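You operate a simulated robot arm through the tools that you are given. There is no shell and no other tool.

Carry out the task below with a simulated two-armed robot. There is one attempt and no reset: what you move stays moved.

Task
Empty short glass 1 into the waste glass and rinse the red dropper.
Fine: fill the dropper in the water glass, empty it into the waste glass; put glass and dropper back; spill nothing. Set down upright: what you pick out, red dropper.

The check looks at the end state, three seconds after you hand in, the way a careful person would. Anything else that was tipped, shoved, dropped, spilled or broken makes it a failure.

Robot
Two 7-joint arms with two-finger parallel grippers on one trunk that stands fixed in place. Base frame: the origin is at the foot of the trunk, x ahead of it, y to its left, z up. Lengths are in m, angles in rad, forces in N, time in s.
The left shoulder is at [0.064, 0.182, 1.137], the right one opposite. With the tool pointing down near the work surface each hand reaches from about 0.3 to 0.74 m from the base axis, measured 20 degrees to its own side. Payload 3.91 kg a hand.
Tool frame (each hand has its own): the origin (TCP) lies between the finger pads and is the grasp point; the fingertips stand 0.03 m ahead of it; z points along the fingers, y is the line along which they close. The gripper opens to 0.11 m. The fingers are 0.02 m wide and 0.01 m thick; the gripper's body (0.048 by 0.112 m) begins 0.055 m behind the TCP.
Orientation is that of the tool frame in the base frame, as a unit quaternion [x, y, z, w]. With the fingers straight down and closing along the base's y, the tool's x points along the base's -x, its y along +y and its z along -z.

Tools
- The arms move only by the tool jog_arm. It takes "left_moves", "right_moves" or both (then of equal length, played together; a hand with none holds still); each is a list of rows, each a list of 7 numbers: the shift along the tool's x, y, z in units of 400 mm (1.0 is 400 mm), then the turn, a rotation vector about the tool's x, y, z in units of 90 degrees (1.0 is 90 degrees), then the finger opening in m, from 0 to 0.11. In form: [[tx, ty, tz, wx, wy, wz, grip], ...]. A call has 1 to 20 rows; each row is the pose to reach, as a shift and turn from the pose commanded when the call began, along the tool's axes at that moment. A call with a number of a shift or a turn outside -1 to 1 is refused whole. A row lasts 0.2 s, in which the tool goes at most 0.05 m and 0.15 rad; a call with a longer step from one row to the next is refused whole, and so is a gripper value outside its range. Where a pose cannot be reached the arm comes as near as it can. A force on the tool above 90 N (or 10 N above the force at the start of the call, whichever is more), or a blocked arm, ends the call early, and 0.2 s more pass. Each finger travels about 0.072 m/s and halts on what it meets, pressing with about 31 N; the grip force reading is that of the motor and also rises with nothing between the fingers. The clock runs only during rows and for 0.2 s after the last one: add rows that repeat a pose to give the fingers time. It gives the time, the measured TCP pose, the force on the tool (base axes), the opening and the grip force at its end, in the units of the frame above (readings bear some noise), with the torque about the TCP (base axes, N m) and any sound that the robot's microphone picked up.
- Cameras (640 x 400 px; columns grow to the right, rows downward): "scene" is now at [0.1879, -0.0559, 1.3623]; the picture's right is [-0.61, -0.80, 0.00], its down [-0.19, 0.15, -0.97] and it looks along [0.77, -0.59, -0.24] (base axes); focal length 228 px, centre (320, 200). "left" rides on the left gripper at [0.072, -0.017, -0.103] in its tool frame; the picture's right is [0.23, 0.97, 0.00], its down [-0.76, 0.18, -0.62] and it looks along [-0.61, 0.14, 0.78] (tool axes); focal length 222 px, centre (320, 200). "right" rides on the right gripper at [0.072, 0.017, -0.103] in its tool frame; the picture's right is [-0.23, 0.97, 0.00], its down [-0.76, -0.18, -0.62] and it looks along [-0.61, -0.14, 0.78] (tool axes); focal length 222 px, centre (320, 200). There is no depth. A picture from a camera that has moved, and an enlarged one, comes with that camera's place and axes in the base frame and with its lens.
- snapshot(camera): a new picture of that camera. The clock stands still meanwhile.
- lift_body(by): slides the trunk up (or, below 0, down) by that many m; the arms and the scene camera ride with it, the base frame stays. It gives what a move gives, with no picture.
- head_to(pan, tilt): turns the head with the scene camera to pan (to the left, within 1.396 rad either way) and tilt (down, from -0.506 to 1.204), counted from straight ahead of the robot. It gives what a move gives.
- zoom(camera, box): a new picture of the part [left, top, right, bottom] of that camera's present view, enlarged. The clock stands still meanwhile.
- close_job(): hands the job in; it is judged then, once.

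Places have to be worked out from the pictures, the camera data and where the tool is seen. Open the grippers and draw the arms clear of the work before you hand the job in, unless the task says otherwise.

The tools are called after "Call:" as a command line: name --argument value ..., lists and objects as JSON in quotes. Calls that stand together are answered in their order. jog_arm: Moves the arms, as the interface text tells. Its arguments: {"type":"object","properties":{"left_moves":{"type":"array"},"right_moves":{"type":"array"}},"required":[]} The other tools are called the same way: lift_body (by) slides the trunk up or down; head_to (pan, tilt) turns the head that bears the scene camera; snapshot (camera) takes a picture; zoom (camera, box) takes an enlarged picture of a part of a camera's view; close_job () hands the job in.

At the start:

```text
t: 0.0
left_position: [0.4303, -0.0437, 1.2426]
left_orientation: [-0.001, 1.0, 0.0, 0.001]
left_wrist_force: [-0.2, 0.2, 0.0]
left_torque: [0.02, -0.01, 0.02]
left_gripper_width: 0.1101
left_gripper_force: 0.1
right_position: [0.2517, -0.3507, 1.3177]
right_orientation: [0.0, 1.0, 0.0, 0.001]
right_wrist_force: [-0.1, 0.6, -0.2]
right_torque: [0.0, 0.0, 0.01]
right_gripper_width: 0.1101
right_gripper_force: 0.0
trunk travel left (down, up): [-0.4, 0.114]
head pan, tilt: [-0.651, 0.248]
```

scene: 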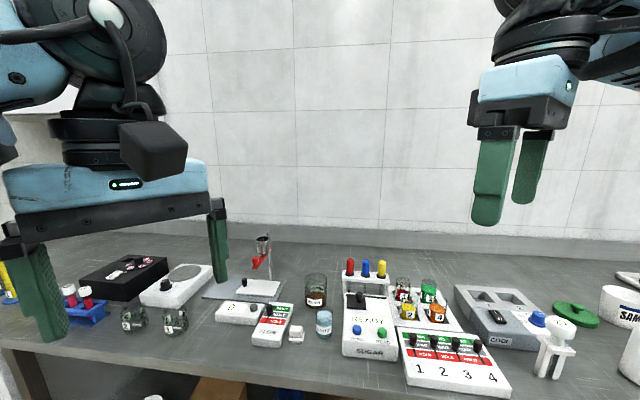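
right: 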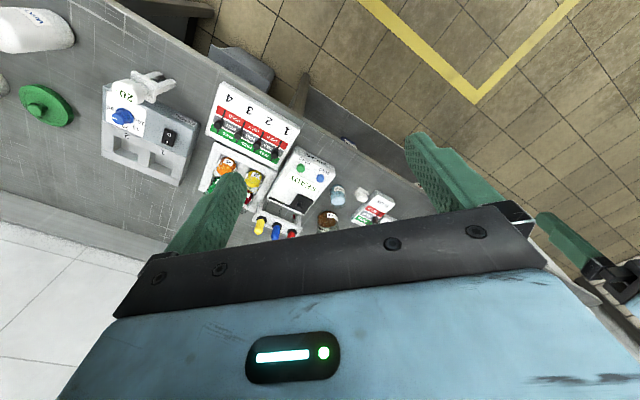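
left: 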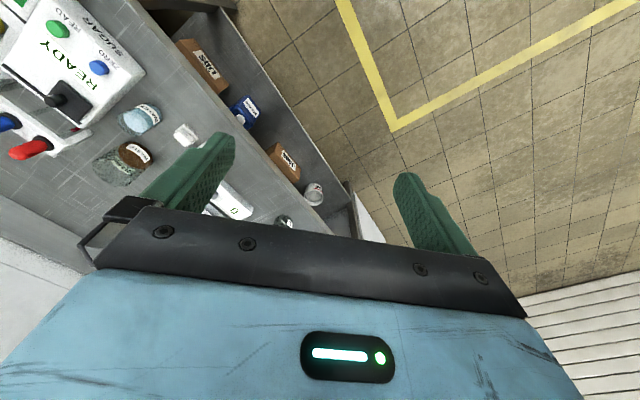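

The scene shows a bench with glasses, droppers and several devices. I'll enlarge the middle of the scene view to identify the glasses, the droppers and the waste glass.

Call:
zoom --camera "scene" --box '[200, 220, 360, 360]'

Call:
zoom --camera "scene" --box '[330, 240, 520, 400]'

Call:
zoom --camera "scene" --box '[0, 230, 220, 370]'

Call:
zoom --camera "scene" --box '[440, 250, 640, 400]'

```text
2.86 times, centred on (280, 290) of scene
camera zoom: at [0.1879, -0.0559, 1.3623], right [-0.61, -0.8, 0.0], down [-0.19, 0.15, -0.97], along [0.77, -0.59, -0.24], focal length 650 px, centre (434, -57)
```

zoom: 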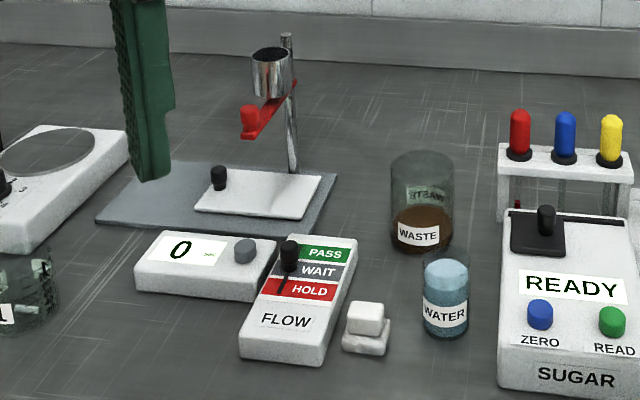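

```text
2.50 times, centred on (425, 320) of scene
camera zoom: at [0.1879, -0.0559, 1.3623], right [-0.61, -0.8, 0.0], down [-0.19, 0.15, -0.97], along [0.77, -0.59, -0.24], focal length 569 px, centre (58, -100)
```

zoom: 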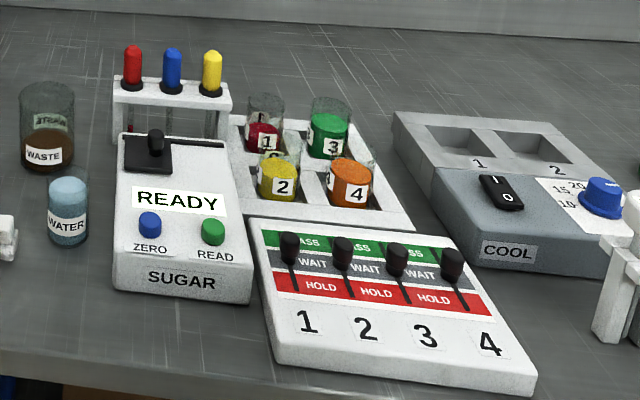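

```text
2.86 times, centred on (110, 300) of scene
camera zoom: at [0.1879, -0.0559, 1.3623], right [-0.61, -0.8, 0.0], down [-0.19, 0.15, -0.97], along [0.77, -0.59, -0.24], focal length 650 px, centre (920, -86)
```

zoom: 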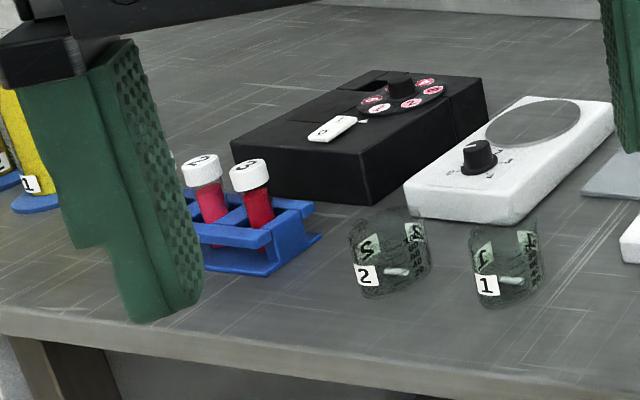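

```text
2.67 times, centred on (540, 325) of scene
camera zoom: at [0.1879, -0.0559, 1.3623], right [-0.61, -0.8, 0.0], down [-0.19, 0.15, -0.97], along [0.77, -0.59, -0.24], focal length 606 px, centre (-267, -133)
```

zoom: 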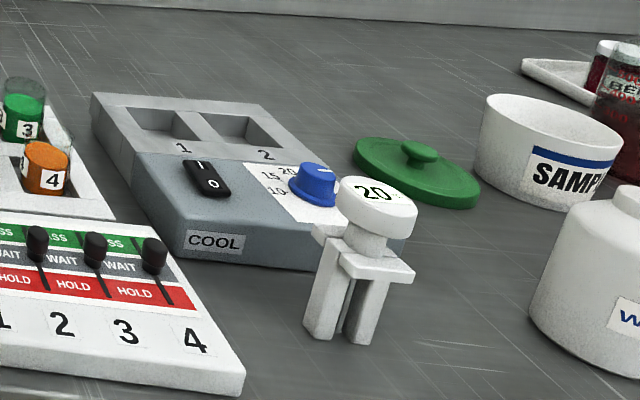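

The short glasses 1–4 stand in a white tray (1 is red), beakers 1/2 with stir bars are separate, and the red dropper is in the rack behind the SUGAR box. I'll tilt the head down to get a second view for locating things.

Call:
head_to --pan -0.75 --tilt 0.65

Call:
snapshot --camera "scene"

```text
t: 0.9
left_position: [0.4288, -0.0428, 1.2423]
left_orientation: [-0.002, 1.0, -0.001, 0.0]
left_wrist_force: [-0.8, -0.2, 0.4]
left_torque: [0.0, 0.02, -0.02]
left_gripper_width: 0.1101
left_gripper_force: 0.1
right_position: [0.2533, -0.3512, 1.3193]
right_orientation: [0.0, 1.0, 0.0, 0.001]
right_wrist_force: [-0.4, -0.6, -0.9]
right_torque: [0.01, -0.05, 0.03]
right_gripper_width: 0.1097
right_gripper_force: 0.0
trunk travel left (down, up): [-0.4, 0.114]
head pan, tilt: [-0.75, 0.649]
```

```text
taken
camera scene: at [0.1771, -0.0585, 1.3256], right [-0.68, -0.73, 0.0], down [-0.44, 0.41, -0.8], along [0.58, -0.54, -0.6], focal length 228 px, centre (320, 200)
```

scene: 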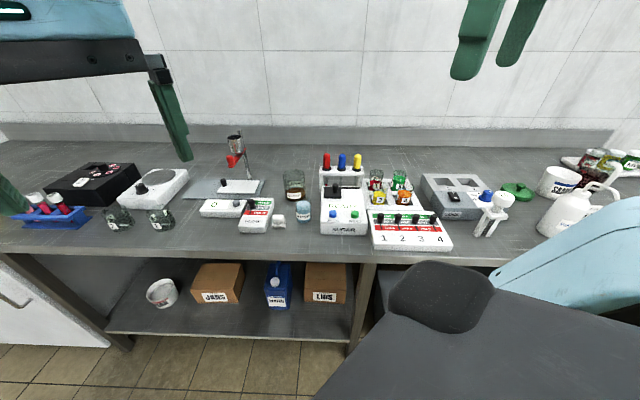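

The bench is turned toward the robot's right. I'll zoom on the key region to read precise pixel positions.

Call:
zoom --camera "scene" --box '[260, 140, 460, 265]'

Call:
zoom --camera "right" --box '[180, 70, 420, 250]'

Call:
zoom --camera "scene" --box '[310, 145, 390, 205]'

```text
3.20 times, centred on (360, 202) of scene
camera zoom: at [0.1771, -0.0585, 1.3256], right [-0.68, -0.73, 0.0], down [-0.44, 0.41, -0.8], along [0.58, -0.54, -0.6], focal length 728 px, centre (192, 192)
```

zoom: 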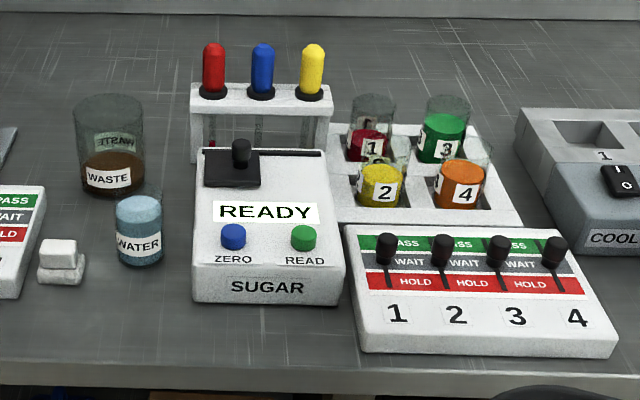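

```text
2.22 times, centred on (300, 160) of right
camera zoom: at [0.1797, -0.3348, 1.4199], right [0.23, 0.97, 0.0], down [0.76, -0.18, 0.62], along [0.61, -0.14, -0.78], focal length 494 px, centre (364, 289)
```

zoom: 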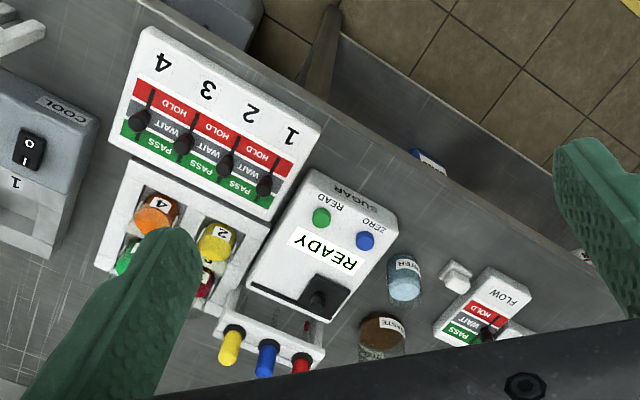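

```text
6.67 times, centred on (350, 175) of scene
camera zoom: at [0.1771, -0.0585, 1.3256], right [-0.68, -0.73, 0.0], down [-0.44, 0.41, -0.8], along [0.58, -0.54, -0.6], focal length 1516 px, centre (120, 367)
```

zoom: 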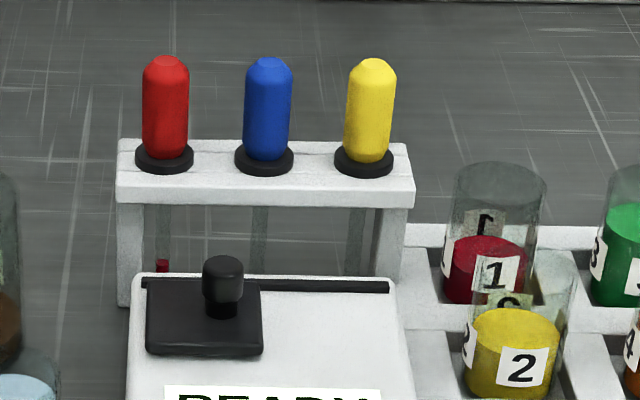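

Two-view triangulation puts the SUGAR box buttons near (0.48,-0.43,0.91) and the red dropper near (0.66,-0.54,0.95), so the bench is turned about 45° to the right. The right arm will do the work. I'll move the left hand away and bring the right hand over the front, testing a yaw of the wrist.

Call:
jog_arm --left_moves '[[0, 0.042, 0, 0, 0, 0, 0.11], [0, 0.083, 0, 0, 0, 0, 0.11], [0, 0.125, 0, 0, 0, 0, 0.11], [0, 0.167, 0, 0, 0, 0, 0.11], [0, 0.208, 0, 0, 0, 0, 0.11], [0, 0.25, 0, 0, 0, 0, 0.11], [0, 0.292, 0, 0, 0, 0, 0.11], [0, 0.333, 0, 0, 0, 0, 0.11], [0, 0.375, 0, 0, 0, 0, 0.11], [0, 0.417, 0, 0, 0, 0, 0.11], [0, 0.458, 0, 0, 0, 0, 0.11], [0, 0.5, 0, 0, 0, 0, 0.11]]' --right_moves '[[-0.034, -0.014, 0.025, 0, 0, -0.083, 0.11], [-0.069, -0.028, 0.05, 0, 0, -0.167, 0.11], [-0.103, -0.041, 0.075, 0, 0, -0.25, 0.11], [-0.137, -0.055, 0.1, 0, 0, -0.333, 0.11], [-0.172, -0.069, 0.125, 0, 0, -0.417, 0.11], [-0.206, -0.083, 0.15, 0, 0, -0.5, 0.11], [-0.241, -0.096, 0.175, 0, 0, -0.583, 0.11], [-0.275, -0.11, 0.2, 0, 0, -0.667, 0.11], [-0.309, -0.124, 0.225, 0, 0, -0.75, 0.11], [-0.344, -0.138, 0.25, 0, 0, -0.833, 0.11], [-0.378, -0.151, 0.275, 0, 0, -0.917, 0.11], [-0.4125, -0.165, 0.3, 0, 0, -1.0, 0.11]]'

```text
t: 3.5
left_position: [0.4299, 0.1578, 1.2422]
left_orientation: [-0.001, 1.0, -0.001, 0.0]
left_wrist_force: [-0.8, 0.3, 0.4]
left_torque: [-0.05, -0.02, 0.0]
left_gripper_width: 0.1098
left_gripper_force: 0.0
right_position: [0.2791, -0.2174, 1.1514]
right_orientation: [-0.707, 0.707, 0.0, 0.0]
right_wrist_force: [0.0, 1.0, -0.8]
right_torque: [-0.02, 0.01, 0.0]
right_gripper_width: 0.1099
right_gripper_force: 0.1
right hand out of reach, approached as far as the arm can: row 5, 6, 7, 8, 9, 10, 11, 12
trunk travel left (down, up): [-0.4, 0.114]
head pan, tilt: [-0.75, 0.649]
```

With that yaw the arm can't reach outward (it stopped at (0.279,-0.217,1.151)). I'll turn the wrist back to its original yaw and see where it lands.

Call:
jog_arm --right_moves '[[0, 0, 0, 0, 0, 0.083, 0.11], [0, 0, 0, 0, 0, 0.167, 0.11], [0, 0, 0, 0, 0, 0.25, 0.11], [0, 0, 0, 0, 0, 0.333, 0.11], [0, 0, 0, 0, 0, 0.417, 0.11], [0, 0, 0, 0, 0, 0.5, 0.11], [0, 0, 0, 0, 0, 0.583, 0.11], [0, 0, 0, 0, 0, 0.667, 0.11], [0, 0, 0, 0, 0, 0.75, 0.11], [0, 0, 0, 0, 0, 0.833, 0.11], [0, 0, 0, 0, 0, 0.917, 0.11], [0, 0, 0, 0, 0, 1.0, 0.11]]'

```text
t: 6.1
left_position: [0.4295, 0.155, 1.2418]
left_orientation: [-0.001, 1.0, 0.0, 0.0]
left_wrist_force: [-0.1, -0.4, -0.5]
left_torque: [0.01, -0.01, 0.0]
left_gripper_width: 0.1099
left_gripper_force: 0.0
right_position: [0.2834, -0.2168, 1.153]
right_orientation: [0.001, 1.0, 0.0, 0.001]
right_wrist_force: [0.6, 0.1, -0.2]
right_torque: [0.01, 0.0, 0.04]
right_gripper_width: 0.1099
right_gripper_force: 0.0
trunk travel left (down, up): [-0.4, 0.114]
head pan, tilt: [-0.75, 0.649]
```

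The command resets to the reached pose. Now I'll go outward with the opposite yaw (-45°, camera on the robot side), which should suit this arm better.

Call:
jog_arm --right_moves '[[-0.043, -0.063, -0.015, 0, 0, 0.0625, 0.11], [-0.086, -0.127, -0.029, 0, 0, 0.125, 0.11], [-0.128, -0.19, -0.044, 0, 0, 0.1875, 0.11], [-0.171, -0.254, -0.059, 0, 0, 0.25, 0.11], [-0.214, -0.317, -0.073, 0, 0, 0.3125, 0.11], [-0.257, -0.381, -0.088, 0, 0, 0.375, 0.11], [-0.3, -0.444, -0.103, 0, 0, 0.4375, 0.11], [-0.3425, -0.5075, -0.1175, 0, 0, 0.5, 0.11]]'

Call:
snapshot --camera "right"

Call:
snapshot --camera "scene"

```text
t: 7.9
left_position: [0.4301, 0.1544, 1.2423]
left_orientation: [-0.001, 1.0, 0.0, 0.001]
left_wrist_force: [-0.4, 0.5, 0.5]
left_torque: [-0.01, -0.01, -0.01]
left_gripper_width: 0.1102
left_gripper_force: 0.1
right_position: [0.4191, -0.4215, 1.202]
right_orientation: [0.383, 0.924, 0.0, 0.0]
right_wrist_force: [0.4, -0.2, 0.4]
right_torque: [-0.03, -0.03, -0.02]
right_gripper_width: 0.1099
right_gripper_force: 0.0
trunk travel left (down, up): [-0.4, 0.114]
head pan, tilt: [-0.75, 0.649]
```

```text
taken
camera right: at [0.3802, -0.359, 1.3028], right [0.85, 0.53, 0.0], down [0.41, -0.66, 0.62], along [0.33, -0.53, -0.78], focal length 222 px, centre (320, 200)
```

right: 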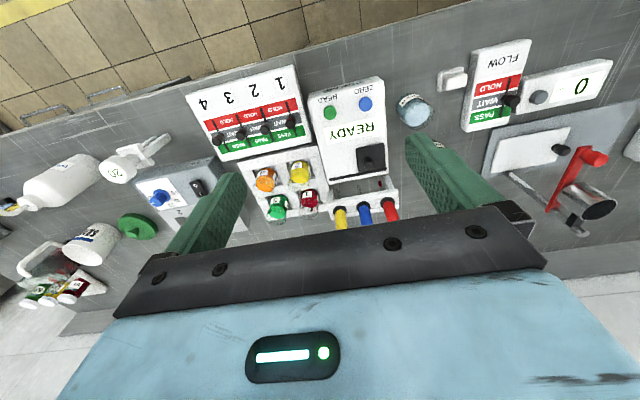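

```text
taken
camera scene: at [0.1774, -0.0587, 1.3255], right [-0.68, -0.73, 0.0], down [-0.44, 0.41, -0.8], along [0.58, -0.54, -0.6], focal length 228 px, centre (320, 200)
```

scene: 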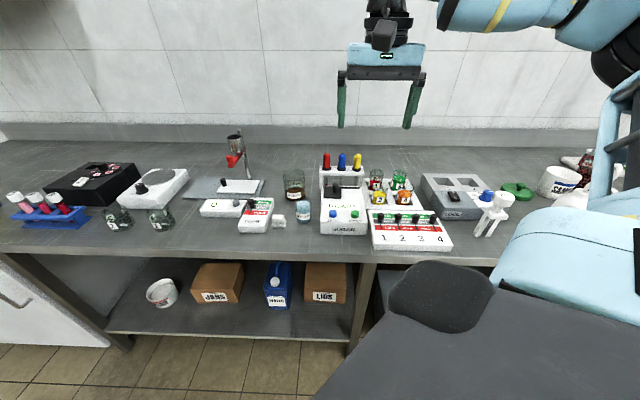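

The arm reaches well with this yaw. I'll zoom both cameras on the work area to triangulate the glasses, dropper and tray.

Call:
zoom --camera "right" --box '[230, 130, 410, 240]'

Call:
zoom --camera "right" --box '[380, 60, 500, 160]'

Call:
zoom --camera "scene" --box '[270, 150, 350, 230]'

Call:
zoom --camera "scene" --box '[340, 150, 430, 220]'

```text
3.56 times, centred on (320, 185) of right
camera zoom: at [0.3802, -0.359, 1.3028], right [0.85, 0.53, 0.0], down [0.41, -0.66, 0.62], along [0.33, -0.53, -0.78], focal length 790 px, centre (320, 253)
```

zoom: 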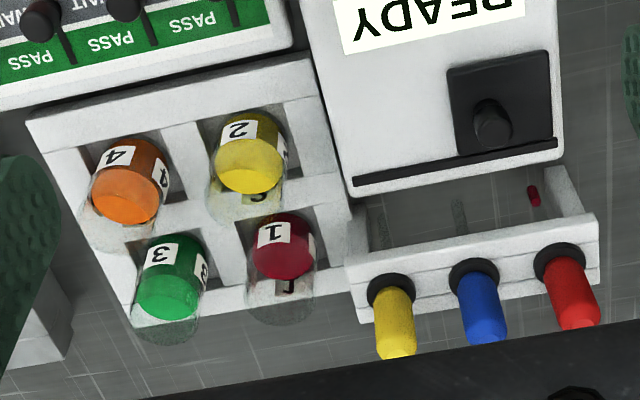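

```text
4.00 times, centred on (440, 110) of right
camera zoom: at [0.3802, -0.359, 1.3028], right [0.85, 0.53, 0.0], down [0.41, -0.66, 0.62], along [0.33, -0.53, -0.78], focal length 888 px, centre (-160, 560)
```

zoom: 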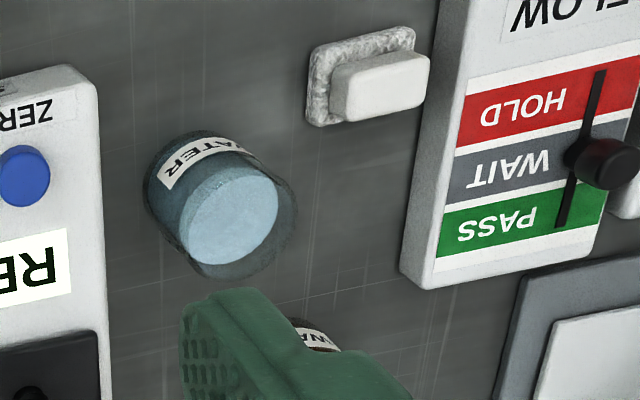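

```text
5.00 times, centred on (310, 190) of scene
camera zoom: at [0.1774, -0.0587, 1.3255], right [-0.68, -0.73, 0.0], down [-0.44, 0.41, -0.8], along [0.58, -0.54, -0.6], focal length 1137 px, centre (370, 250)
```

zoom: 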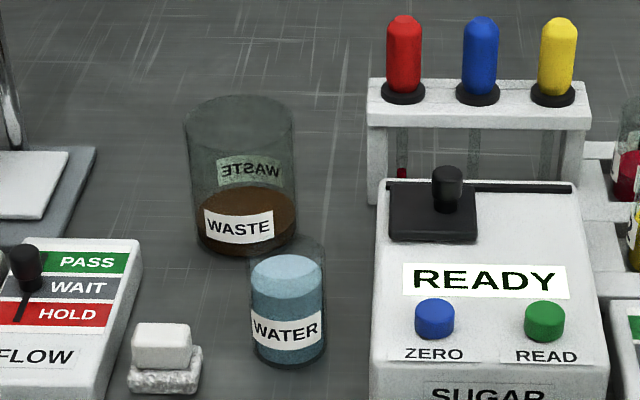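

```text
5.71 times, centred on (385, 185) of scene
camera zoom: at [0.1774, -0.0587, 1.3255], right [-0.68, -0.73, 0.0], down [-0.44, 0.41, -0.8], along [0.58, -0.54, -0.6], focal length 1300 px, centre (-51, 286)
```

zoom: 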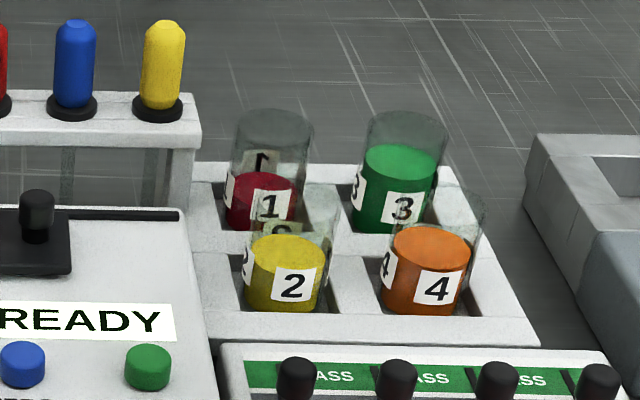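

Triangulation gives (in bench axes u=away, v=right): glass 1 at u≈0.849, v≈0.087, rim z≈0.932; waste at u≈0.80, v≈-0.193, rim ≈0.948; water at u≈0.682, v≈-0.149; red dropper at u≈0.838, v≈-0.084, bulb 0.953–1.004; table ≈0.862. I'll test whether the wrist can turn the other way, bringing the camera to the far side, while in free space.

Call:
jog_arm --right_moves '[[0, 0, 0, 0, 0, 0.083, 0.11], [0, 0, 0, 0, 0, 0.167, 0.11], [0, 0, 0, 0, 0, 0.25, 0.11], [0, 0, 0, 0, 0, 0.333, 0.11], [0, 0, 0, 0, 0, 0.417, 0.11], [0, 0, 0, 0, 0, 0.5, 0.11], [0, 0, 0, 0, 0, 0.583, 0.11], [0, 0, 0, 0, 0, 0.667, 0.11], [0, 0, 0, 0, 0, 0.75, 0.11], [0, 0, 0, 0, 0, 0.833, 0.11], [0, 0, 0, 0, 0, 0.917, 0.11], [0, 0, 0, 0, 0, 1.0, 0.11]]'

```text
t: 10.5
left_position: [0.4296, 0.1549, 1.242]
left_orientation: [-0.002, 1.0, -0.002, -0.001]
left_wrist_force: [0.4, -0.1, 0.5]
left_torque: [-0.01, 0.02, -0.02]
left_gripper_width: 0.1101
left_gripper_force: 0.1
right_position: [0.4188, -0.4198, 1.2016]
right_orientation: [0.924, 0.382, -0.001, 0.0]
right_wrist_force: [-0.5, 1.2, 0.3]
right_torque: [0.01, 0.01, -0.01]
right_gripper_width: 0.1099
right_gripper_force: 0.1
trunk travel left (down, up): [-0.4, 0.114]
head pan, tilt: [-0.75, 0.649]
```

Yaw -135° was reached without trouble. I'll continue another 90° to reach the fully flipped orientation.

Call:
jog_arm --right_moves '[[0, 0, 0, 0, 0, 0.083, 0.11], [0, 0, 0, 0, 0, 0.167, 0.11], [0, 0, 0, 0, 0, 0.25, 0.11], [0, 0, 0, 0, 0, 0.333, 0.11], [0, 0, 0, 0, 0, 0.417, 0.11], [0, 0, 0, 0, 0, 0.5, 0.11], [0, 0, 0, 0, 0, 0.583, 0.11], [0, 0, 0, 0, 0, 0.667, 0.11], [0, 0, 0, 0, 0, 0.75, 0.11], [0, 0, 0, 0, 0, 0.833, 0.11], [0, 0, 0, 0, 0, 0.917, 0.11], [0, 0, 0, 0, 0, 1.0, 0.11]]'

Call:
snapshot --camera "scene"

Call:
snapshot --camera "right"

```text
t: 13.1
left_position: [0.4282, 0.1564, 1.2422]
left_orientation: [-0.001, 1.0, -0.001, -0.001]
left_wrist_force: [0.5, 0.1, -0.5]
left_torque: [0.0, 0.0, 0.01]
left_gripper_width: 0.1101
left_gripper_force: 0.1
right_position: [0.4193, -0.4214, 1.2019]
right_orientation: [0.923, -0.385, -0.001, -0.001]
right_wrist_force: [0.0, 0.5, 0.6]
right_torque: [-0.01, 0.0, 0.02]
right_gripper_width: 0.1099
right_gripper_force: 0.0
trunk travel left (down, up): [-0.4, 0.114]
head pan, tilt: [-0.75, 0.649]
```

```text
taken
camera scene: at [0.1771, -0.0584, 1.3255], right [-0.68, -0.73, 0.0], down [-0.44, 0.41, -0.8], along [0.58, -0.54, -0.6], focal length 228 px, centre (320, 200)
```

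scene: 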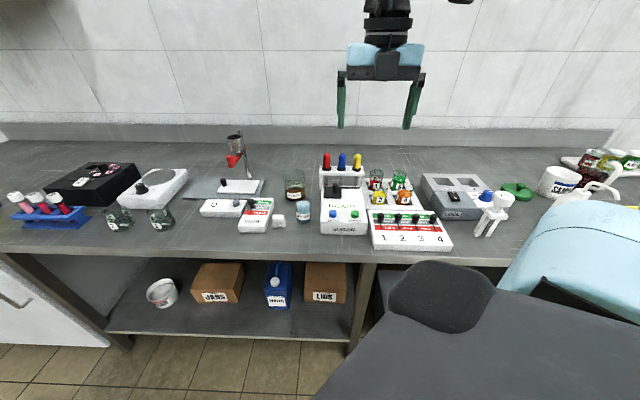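

```text
taken
camera right: at [0.4584, -0.4846, 1.3028], right [-0.85, -0.53, 0.0], down [-0.41, 0.67, 0.62], along [-0.33, 0.53, -0.78], focal length 222 px, centre (320, 200)
```

right: 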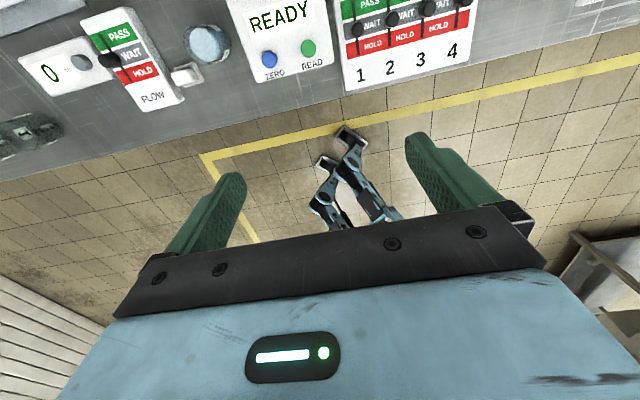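

The flipped orientation is reachable, with the camera on the far side of the hand, so a 45° forward-tilted grasp will keep the camera on top. I'll go to a pre-grasp pose 0.15 m back from glass 1 along a 45° approach and check that it is reached.

Call:
jog_arm --right_moves '[[0.038, 0.028, 0.044, 0.0065, 0.05, -0.016, 0.09], [0.076, 0.0565, 0.0885, 0.013, 0.1, -0.032, 0.09], [0.114, 0.085, 0.133, 0.02, 0.149, -0.047, 0.09], [0.152, 0.113, 0.177, 0.026, 0.199, -0.063, 0.09], [0.19, 0.141, 0.221, 0.033, 0.249, -0.079, 0.09], [0.228, 0.17, 0.2655, 0.039, 0.298, -0.095, 0.09], [0.266, 0.198, 0.31, 0.046, 0.348, -0.111, 0.09], [0.304, 0.226, 0.354, 0.052, 0.398, -0.126, 0.09], [0.342, 0.254, 0.398, 0.059, 0.447, -0.142, 0.09], [0.38, 0.2825, 0.4425, 0.0654, 0.497, -0.158, 0.09]]'

Call:
snapshot --camera "right"

Call:
snapshot --camera "scene"

```text
t: 15.3
left_position: [0.4291, 0.1544, 1.2427]
left_orientation: [0.0, 1.0, 0.0, 0.001]
left_wrist_force: [0.3, 0.6, -0.2]
left_torque: [0.04, 0.0, 0.0]
left_gripper_width: 0.1099
left_gripper_force: 0.0
right_position: [0.4471, -0.6089, 1.0244]
right_orientation: [0.892, -0.239, 0.371, 0.098]
right_wrist_force: [-0.3, -0.2, 0.0]
right_torque: [0.01, -0.01, 0.01]
right_gripper_width: 0.0898
right_gripper_force: 0.0
trunk travel left (down, up): [-0.4, 0.114]
head pan, tilt: [-0.75, 0.649]
```

```text
taken
camera right: at [0.4197, -0.6136, 1.1465], right [-0.63, -0.76, -0.16], down [-0.76, 0.64, -0.1], along [0.18, 0.06, -0.98], focal length 222 px, centre (320, 200)
```

right: 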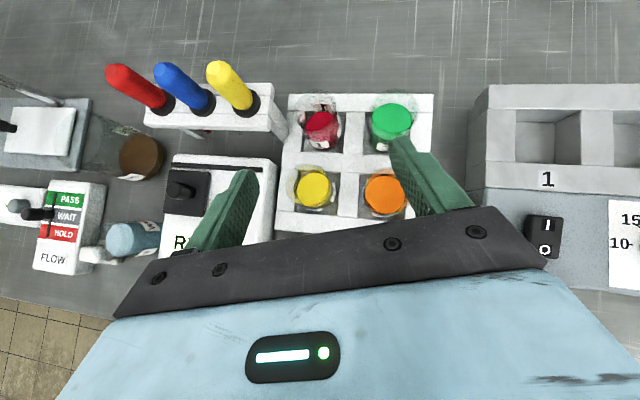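

```text
taken
camera scene: at [0.1771, -0.0595, 1.3255], right [-0.68, -0.73, 0.0], down [-0.44, 0.41, -0.8], along [0.58, -0.54, -0.61], focal length 228 px, centre (320, 200)
```

scene: 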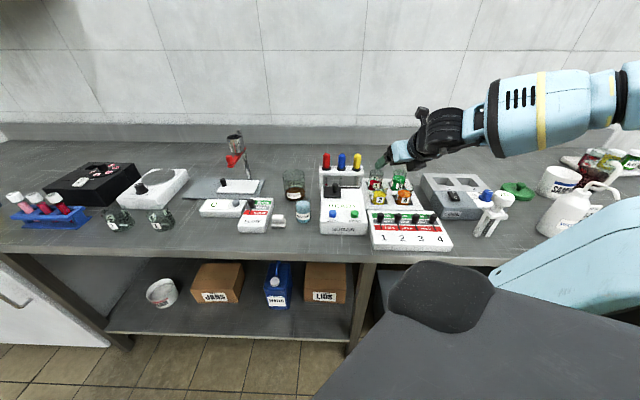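

Pre-grasp pose reached exactly, and the hand camera now looks nearly straight down on the tray and rack. I'll zoom in there to refine the positions of glass 1, the rack end, the waste glass and the water glass.

Call:
zoom --camera "right" --box '[260, 80, 450, 220]'

Call:
zoom --camera "right" --box '[80, 50, 290, 180]'

Call:
zoom --camera "right" --box '[60, 90, 200, 270]'

```text
2.86 times, centred on (355, 150) of right
camera zoom: at [0.4197, -0.6136, 1.1465], right [-0.63, -0.76, -0.16], down [-0.76, 0.64, -0.1], along [0.18, 0.06, -0.98], focal length 635 px, centre (220, 343)
```

zoom: 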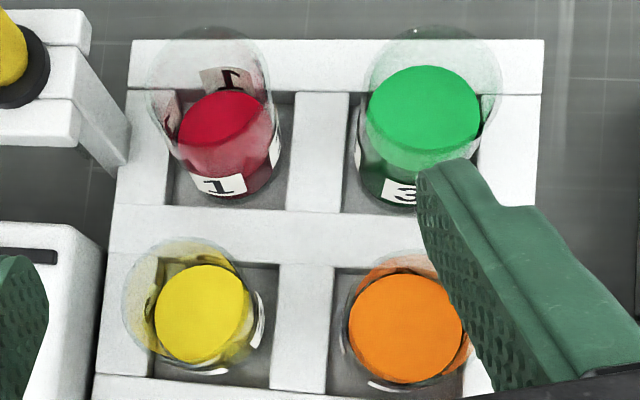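

```text
3.05 times, centred on (185, 115) of right
camera zoom: at [0.4197, -0.6136, 1.1465], right [-0.63, -0.76, -0.16], down [-0.76, 0.64, -0.1], along [0.18, 0.06, -0.98], focal length 677 px, centre (731, 459)
```

zoom: 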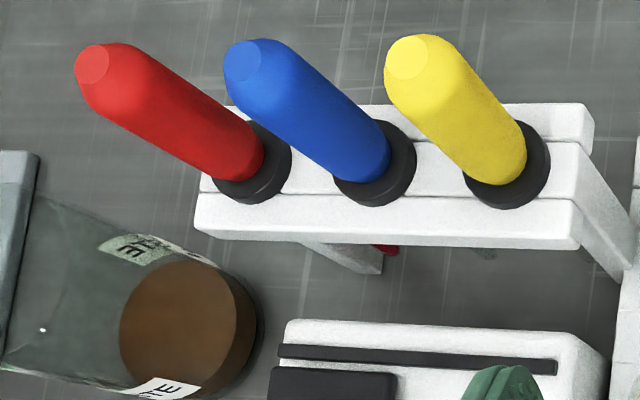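

```text
2.22 times, centred on (130, 180) of right
camera zoom: at [0.4197, -0.6136, 1.1465], right [-0.63, -0.76, -0.16], down [-0.76, 0.64, -0.1], along [0.18, 0.06, -0.98], focal length 494 px, centre (742, 244)
```

zoom: 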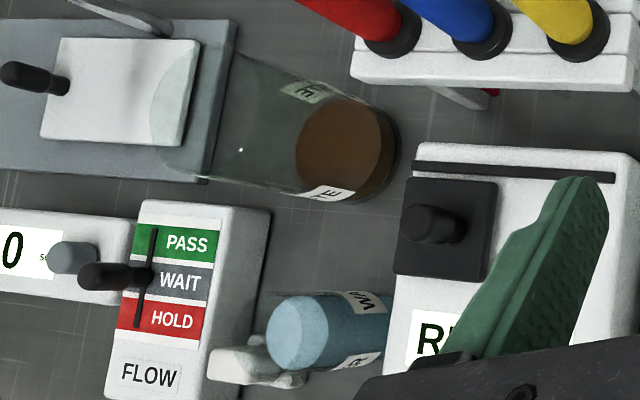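

Refined: glass 1 axis at u≈0.843, v≈0.086 (R≈0.023), rack's right end v≈0.044, yellow bulb at v≈0.019. To keep the left finger off the rack I'll approach from the right-front at 50° yaw. I'm moving to a standoff 8 cm short of the grasp and narrowing the fingers.

Call:
jog_arm --right_moves '[[0, 0.0144, 0.0278, 0.0458, 0, -0.0458, 0.08], [0, 0.0288, 0.0556, 0.0917, 0, -0.0917, 0.07], [0, 0.0432, 0.0834, 0.1375, 0, -0.1375, 0.062], [0, 0.0577, 0.1112, 0.1833, 0, -0.1833, 0.06], [0, 0.0721, 0.139, 0.2292, 0, -0.2292, 0.06], [0, 0.0865, 0.1668, 0.275, 0, -0.275, 0.06], [0, 0.0865, 0.1668, 0.275, 0, -0.275, 0.06]]'

Call:
snapshot --camera "right"

Call:
zoom --camera "scene" --box '[310, 130, 450, 220]'

```text
t: 16.9
left_position: [0.4287, 0.1567, 1.2428]
left_orientation: [-0.001, 1.0, -0.001, 0.0]
left_wrist_force: [0.9, -0.3, 0.3]
left_torque: [-0.05, 0.02, 0.02]
left_gripper_width: 0.1101
left_gripper_force: 0.0
right_position: [0.4704, -0.6617, 0.9772]
right_orientation: [0.923, 0.04, 0.384, -0.017]
right_wrist_force: [0.3, 0.6, -0.1]
right_torque: [-0.03, 0.01, 0.0]
right_gripper_width: 0.0603
right_gripper_force: 0.1
trunk travel left (down, up): [-0.4, 0.114]
head pan, tilt: [-0.75, 0.649]
```

```text
taken
camera right: at [0.45, -0.6815, 1.0996], right [-0.07, -0.98, -0.16], down [-0.99, 0.09, -0.1], along [0.11, 0.15, -0.98], focal length 222 px, centre (320, 200)
```

right: 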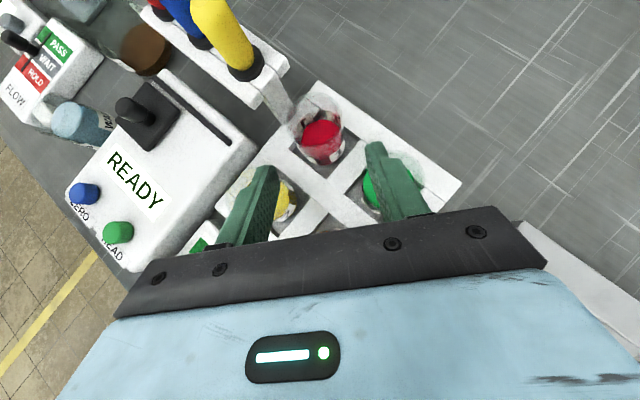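

```text
4.44 times, centred on (380, 175) of scene
camera zoom: at [0.1769, -0.0581, 1.3256], right [-0.68, -0.73, 0.0], down [-0.44, 0.41, -0.8], along [0.58, -0.54, -0.6], focal length 1011 px, centre (53, 311)
```

zoom: 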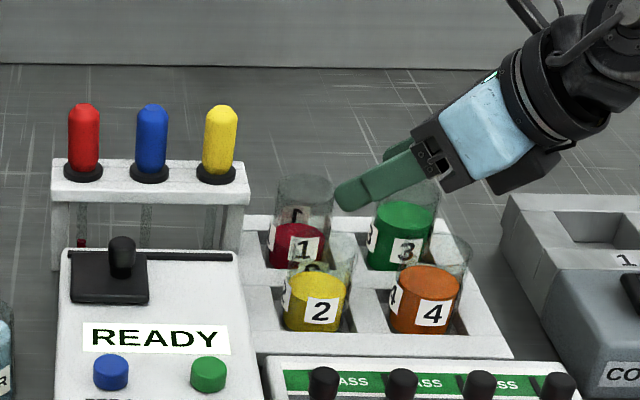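

A dark housing protrudes below the gripper body, so I need to see how low it would come over glass 3. I'll zoom on it.

Call:
zoom --camera "scene" --box '[370, 120, 450, 190]'

Call:
zoom --camera "right" --box '[220, 60, 440, 240]'

```text
5.71 times, centred on (410, 155) of scene
camera zoom: at [0.1769, -0.0581, 1.3256], right [-0.68, -0.73, 0.0], down [-0.44, 0.41, -0.8], along [0.58, -0.54, -0.6], focal length 1300 px, centre (-194, 457)
```

zoom: 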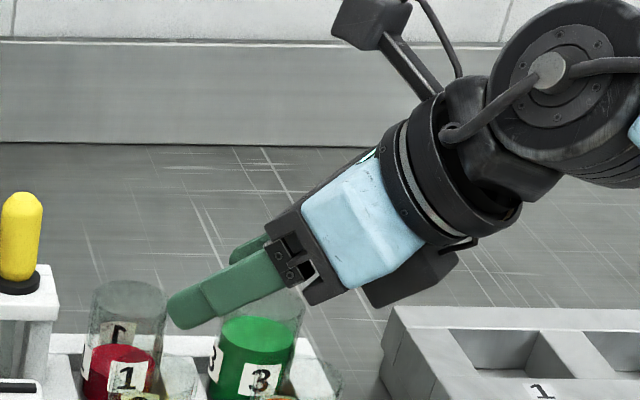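

```text
2.22 times, centred on (330, 150) of right
camera zoom: at [0.45, -0.6815, 1.0996], right [-0.07, -0.98, -0.16], down [-0.99, 0.09, -0.1], along [0.11, 0.15, -0.98], focal length 494 px, centre (298, 311)
```

zoom: 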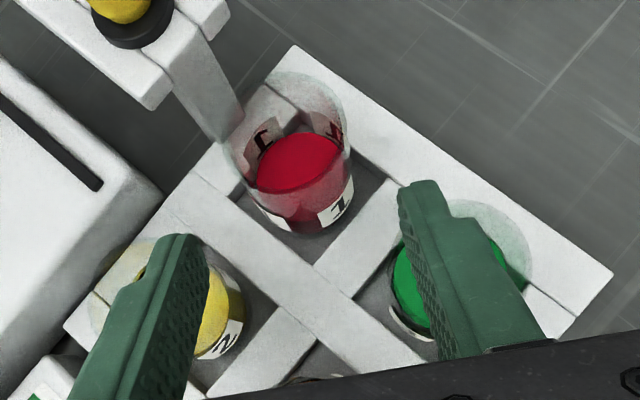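

The housing reaches roughly 4 cm off the axis, so at 45° it would clear the rims by only about 4 mm. I'll use a steeper tilt (42° from vertical) and grip slightly higher, and move to a 4 cm standoff to check alignment.

Call:
jog_arm --right_moves '[[0.004, 0, 0.022, 0, -0.008, 0, 0.06], [0.007, 0, 0.043, 0, -0.017, 0, 0.06], [0.011, 0.0005, 0.065, 0, -0.025, 0, 0.06], [0.0148, 0.0008, 0.0863, 0, -0.033, 0, 0.06], [0.0148, 0.0008, 0.0863, 0, -0.033, 0, 0.06]]'

Call:
zoom --camera "right" --box '[220, 60, 440, 240]'

Call:
zoom --camera "scene" --box '[350, 130, 430, 200]'

```text
t: 18.1
left_position: [0.4304, 0.1559, 1.2435]
left_orientation: [-0.002, 1.0, -0.001, 0.001]
left_wrist_force: [-0.2, -0.3, 0.4]
left_torque: [0.03, -0.02, -0.01]
left_gripper_width: 0.1101
left_gripper_force: 0.1
right_position: [0.4982, -0.6597, 0.9575]
right_orientation: [0.932, 0.041, 0.359, -0.016]
right_wrist_force: [1.0, -0.1, -0.1]
right_torque: [0.01, 0.01, 0.0]
right_gripper_width: 0.0601
right_gripper_force: 0.1
trunk travel left (down, up): [-0.4, 0.114]
head pan, tilt: [-0.75, 0.649]
```

```text
2.22 times, centred on (330, 150) of right
camera zoom: at [0.485, -0.6787, 1.0805], right [-0.08, -0.98, -0.15], down [-0.99, 0.09, -0.05], along [0.06, 0.15, -0.99], focal length 494 px, centre (298, 311)
```

zoom: 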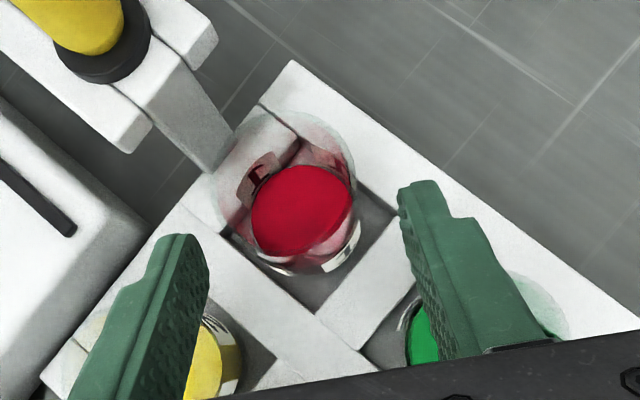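

```text
5.71 times, centred on (390, 165) of scene
camera zoom: at [0.177, -0.0584, 1.3256], right [-0.68, -0.73, 0.0], down [-0.44, 0.41, -0.8], along [0.58, -0.54, -0.6], focal length 1300 px, centre (-80, 400)
```

zoom: 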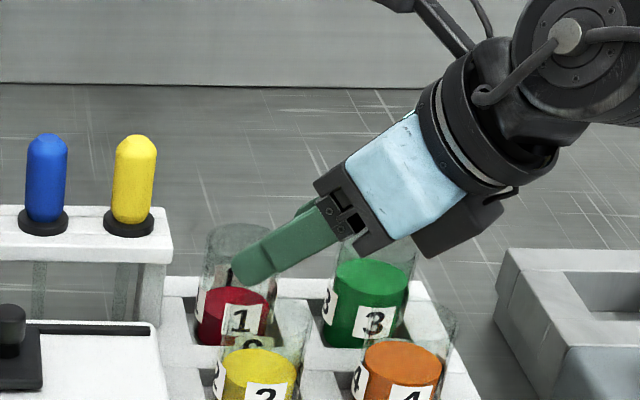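

The hand-camera view shows the glass axis about 3 mm left of and 5 mm beyond my aim line. I'll correct for that and advance to the grasp point with the fingers still open.

Call:
jog_arm --right_moves '[[0.0095, -0.006, 0.0, 0, 0, 0, 0.058], [0.0095, -0.006, 0.024, 0, 0, 0, 0.058], [0.0095, -0.006, 0.047, 0, 0, 0, 0.058], [0.0095, -0.006, 0.071, 0, 0, 0, 0.058], [0.0095, -0.006, 0.095, 0, 0, 0, 0.058], [0.0095, -0.006, 0.118, 0, 0, 0, 0.058]]'

Call:
snapshot --camera "right"

Call:
zoom --camera "scene" --box '[350, 130, 430, 200]'

```text
t: 19.5
left_position: [0.4295, 0.156, 1.2427]
left_orientation: [-0.001, 1.0, -0.001, 0.0]
left_wrist_force: [-0.9, -0.2, 0.4]
left_torque: [-0.01, 0.0, 0.01]
left_gripper_width: 0.1098
left_gripper_force: 0.0
right_position: [0.5336, -0.6549, 0.9243]
right_orientation: [0.932, 0.041, 0.359, -0.016]
right_wrist_force: [0.4, 1.2, 0.1]
right_torque: [0.01, 0.01, -0.02]
right_gripper_width: 0.058
right_gripper_force: 0.2
trunk travel left (down, up): [-0.4, 0.114]
head pan, tilt: [-0.75, 0.649]
```

```text
taken
camera right: at [0.5195, -0.6734, 1.0474], right [-0.08, -0.98, -0.15], down [-0.99, 0.09, -0.05], along [0.06, 0.15, -0.99], focal length 222 px, centre (320, 200)
```

right: 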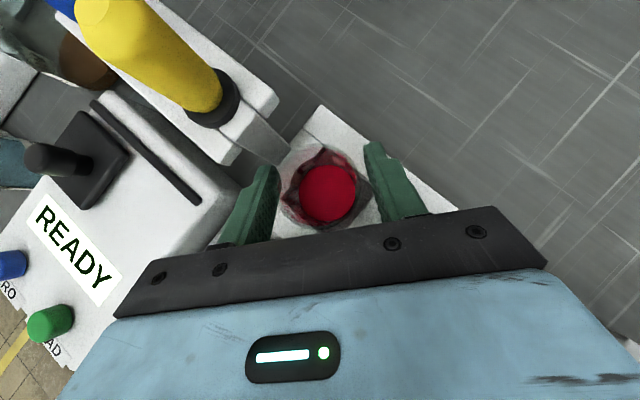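

```text
5.71 times, centred on (390, 165) of scene
camera zoom: at [0.1773, -0.0586, 1.3255], right [-0.68, -0.73, 0.0], down [-0.44, 0.41, -0.8], along [0.58, -0.54, -0.6], focal length 1300 px, centre (-80, 400)
```

zoom: 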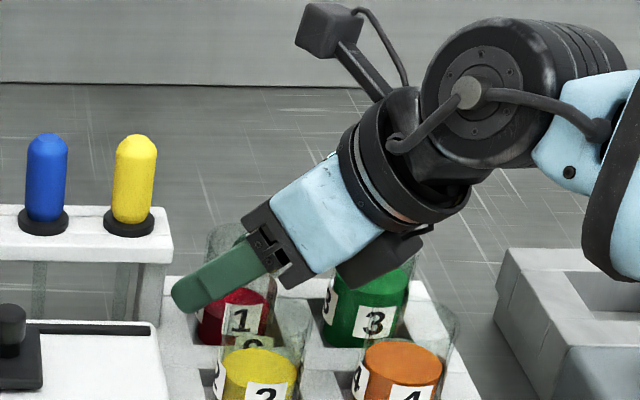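

No contact yet, and the fingers straddle glass 1. I'll check the centring closely before closing.

Call:
zoom --camera "right" --box '[240, 110, 430, 250]'

Call:
zoom --camera "scene" --box '[360, 150, 410, 200]'

```text
2.86 times, centred on (335, 180) of right
camera zoom: at [0.5195, -0.6734, 1.0474], right [-0.08, -0.98, -0.15], down [-0.99, 0.09, -0.05], along [0.06, 0.15, -0.99], focal length 635 px, centre (277, 257)
```

zoom: 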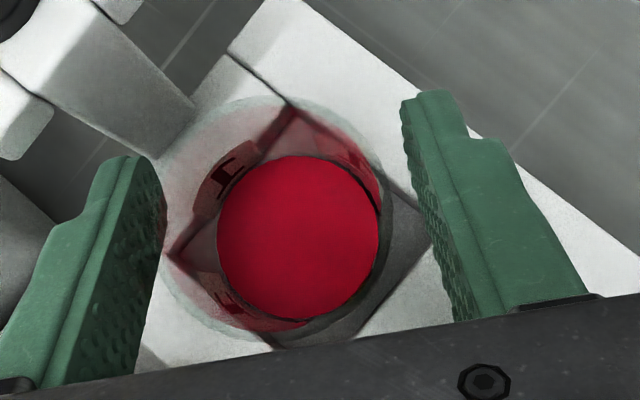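

```text
8.00 times, centred on (385, 175) of scene
camera zoom: at [0.1773, -0.0586, 1.3255], right [-0.68, -0.73, 0.0], down [-0.44, 0.41, -0.8], along [0.58, -0.54, -0.6], focal length 1820 px, centre (-200, 400)
```

zoom: 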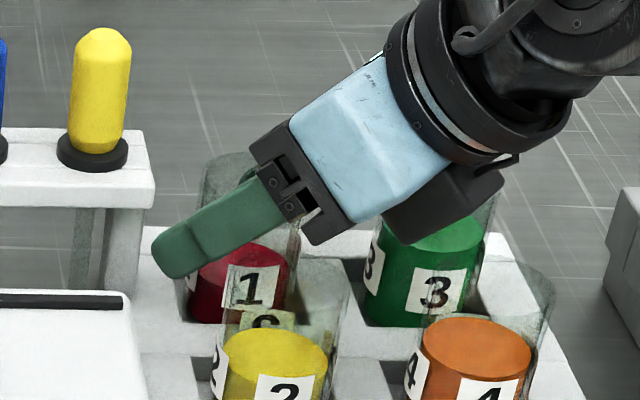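

The fingers are centred on the glass laterally, with the glass axis passing through the TCP and the pads covering z≈0.91–0.933. I'll close gently on it.

Call:
jog_arm --right_moves '[[0, 0, 0, 0, 0, 0, 0.052], [0, 0, 0, 0, 0, 0, 0.047], [0, 0, 0, 0, 0, 0, 0.042], [0, 0, 0, 0, 0, 0, 0.04], [0, 0, 0, 0, 0, 0, 0.04]]'

Call:
zoom --camera "right" --box '[240, 110, 430, 250]'

```text
t: 20.7
left_position: [0.4289, 0.1554, 1.242]
left_orientation: [-0.001, 1.0, 0.0, 0.0]
left_wrist_force: [0.0, 0.6, -0.1]
left_torque: [0.01, 0.03, 0.03]
left_gripper_width: 0.1103
left_gripper_force: 0.0
right_position: [0.5333, -0.6537, 0.925]
right_orientation: [0.933, 0.04, 0.358, -0.015]
right_wrist_force: [-0.2, -0.1, 0.0]
right_torque: [0.01, -0.02, 0.01]
right_gripper_width: 0.0435
right_gripper_force: 31.6
trunk travel left (down, up): [-0.4, 0.114]
head pan, tilt: [-0.75, 0.649]
```

```text
2.86 times, centred on (335, 180) of right
camera zoom: at [0.5193, -0.6731, 1.0476], right [-0.08, -0.98, -0.15], down [-0.99, 0.09, -0.05], along [0.06, 0.15, -0.99], focal length 635 px, centre (277, 257)
```

zoom: 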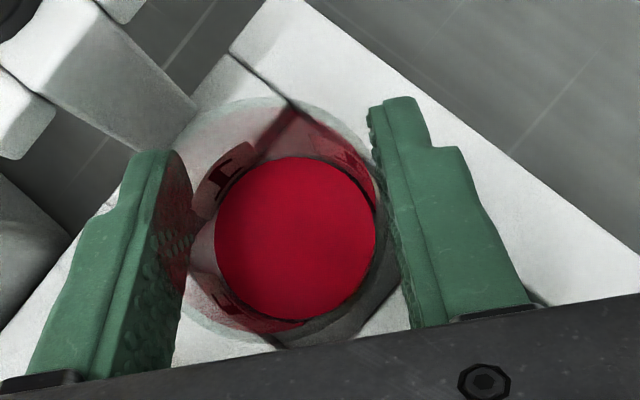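

Glass 1 is held (opening 43.5 mm, 31.6 N) and it didn't shift. I'll lift it straight up slowly by 16 cm, above the bulbs.

Call:
jog_arm --right_moves '[[0.0084, 0, -0.0093, 0, 0, 0, 0.04], [0.0251, 0, -0.0279, 0, 0, 0, 0.04], [0.0502, 0, -0.0557, 0, 0, 0, 0.04], [0.0753, 0, -0.0836, 0, 0, 0, 0.04], [0.1004, 0, -0.1115, 0, 0, 0, 0.04], [0.1255, 0, -0.1393, 0, 0, 0, 0.04], [0.1505, 0, -0.1672, 0, 0, 0, 0.04], [0.1756, 0, -0.1951, 0, 0, 0, 0.04], [0.2007, 0, -0.2229, 0, 0, 0, 0.04], [0.2258, 0, -0.2508, 0, 0, 0, 0.04], [0.2509, 0, -0.2787, 0, 0, 0, 0.04], [0.2635, 0, -0.2926, 0, 0, 0, 0.04], [0.2676, 0, -0.2972, 0, 0, 0, 0.04]]'

Call:
snapshot --camera "scene"

Call:
snapshot --camera "right"

```text
t: 23.5
left_position: [0.4296, 0.1558, 1.2424]
left_orientation: [-0.001, 1.0, 0.0, -0.001]
left_wrist_force: [0.1, 0.3, -0.3]
left_torque: [-0.01, 0.01, 0.03]
left_gripper_width: 0.1098
left_gripper_force: 0.0
right_position: [0.5344, -0.6547, 1.0855]
right_orientation: [0.933, 0.041, 0.358, -0.016]
right_wrist_force: [0.2, 0.2, -0.5]
right_torque: [0.02, 0.02, 0.04]
right_gripper_width: 0.04
right_gripper_force: 0.0
trunk travel left (down, up): [-0.4, 0.114]
head pan, tilt: [-0.75, 0.649]
```

```text
taken
camera scene: at [0.1771, -0.0585, 1.3255], right [-0.68, -0.73, 0.0], down [-0.44, 0.41, -0.8], along [0.58, -0.54, -0.6], focal length 228 px, centre (320, 200)
```

scene: 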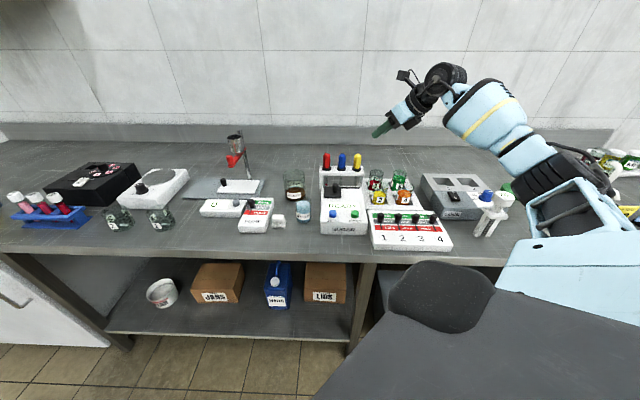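

```text
taken
camera right: at [0.5193, -0.6728, 1.2079], right [-0.08, -0.98, -0.15], down [-0.99, 0.09, -0.05], along [0.06, 0.15, -0.99], focal length 222 px, centre (320, 200)
```

right: 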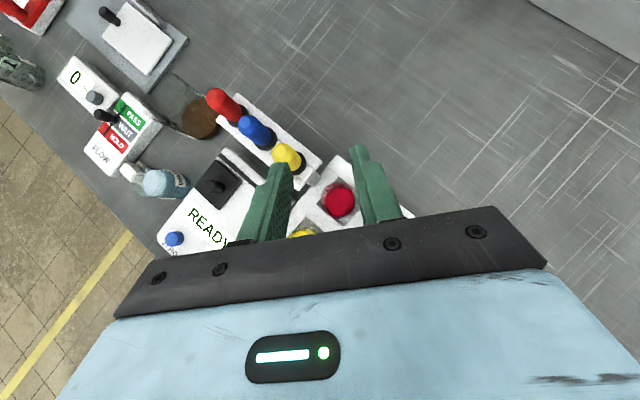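

The opening fell to the commanded 40 mm with zero force, so the glass slipped out during the lift. I'll check that it's still upright in its slot and nothing spilled.

Call:
zoom --camera "right" --box '[250, 120, 430, 250]'

Call:
zoom --camera "scene" --box '[350, 120, 430, 220]'

```text
3.08 times, centred on (340, 185) of right
camera zoom: at [0.5193, -0.6728, 1.2079], right [-0.08, -0.98, -0.15], down [-0.99, 0.09, -0.05], along [0.06, 0.15, -0.99], focal length 684 px, centre (258, 246)
```

zoom: 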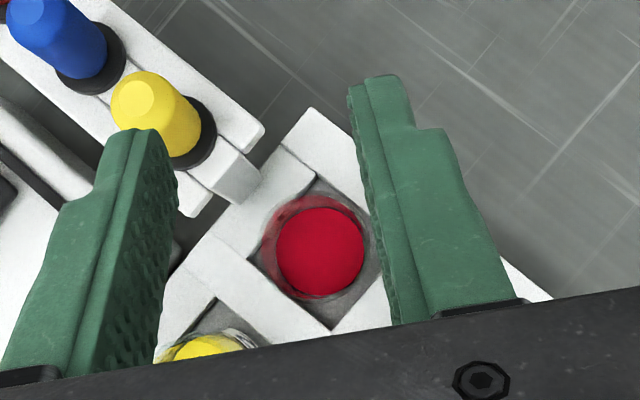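

```text
4.00 times, centred on (390, 170) of scene
camera zoom: at [0.1771, -0.0585, 1.3255], right [-0.68, -0.73, 0.0], down [-0.44, 0.41, -0.8], along [0.58, -0.54, -0.6], focal length 910 px, centre (40, 320)
```

zoom: 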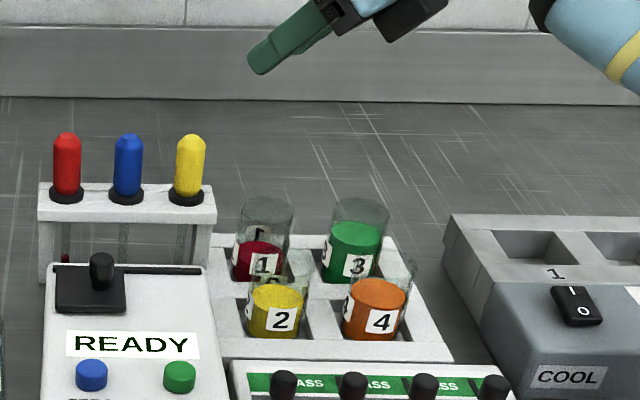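

Glass 1 is still upright and undisturbed in its slot with no spill. My grip was too near the rim, at about z 0.924, and the close command too shallow. I'll reopen and come back down with the contact nearer the fingertips, about 14 mm lower on the glass.

Call:
jog_arm --right_moves '[[-0.0208, -0.001, -0.0188, 0, 0, 0, 0.058], [-0.0208, -0.001, -0.0188, 0, 0, 0, 0.058], [-0.0624, -0.001, 0.0274, 0, 0, 0, 0.058], [-0.104, -0.001, 0.0737, 0, 0, 0, 0.058], [-0.146, -0.001, 0.1203, 0, 0, 0, 0.058], [-0.188, -0.001, 0.1669, 0, 0, 0, 0.058], [-0.221, -0.001, 0.2035, 0, 0, 0, 0.058], [-0.2458, -0.001, 0.231, 0, 0, 0, 0.058]]'

Call:
zoom --camera "right" --box '[240, 110, 430, 250]'

```text
t: 25.3
left_position: [0.4301, 0.1567, 1.2426]
left_orientation: [-0.001, 1.0, 0.0, 0.0]
left_wrist_force: [0.5, 0.4, 0.1]
left_torque: [-0.01, 0.01, -0.01]
left_gripper_width: 0.11
left_gripper_force: 0.1
right_position: [0.5225, -0.6545, 0.9496]
right_orientation: [0.932, 0.041, 0.359, -0.016]
right_wrist_force: [-0.3, -0.8, -0.6]
right_torque: [-0.02, 0.02, -0.03]
right_gripper_width: 0.058
right_gripper_force: 0.0
trunk travel left (down, up): [-0.4, 0.114]
head pan, tilt: [-0.75, 0.649]
```

```text
2.86 times, centred on (335, 180) of right
camera zoom: at [0.508, -0.6737, 1.0729], right [-0.08, -0.98, -0.15], down [-0.99, 0.09, -0.05], along [0.06, 0.15, -0.99], focal length 635 px, centre (277, 257)
```

zoom: 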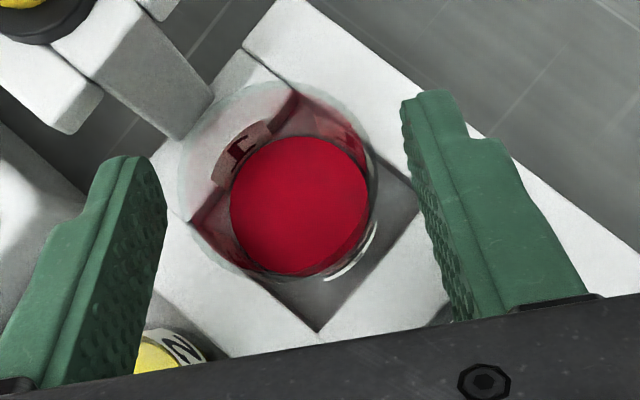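

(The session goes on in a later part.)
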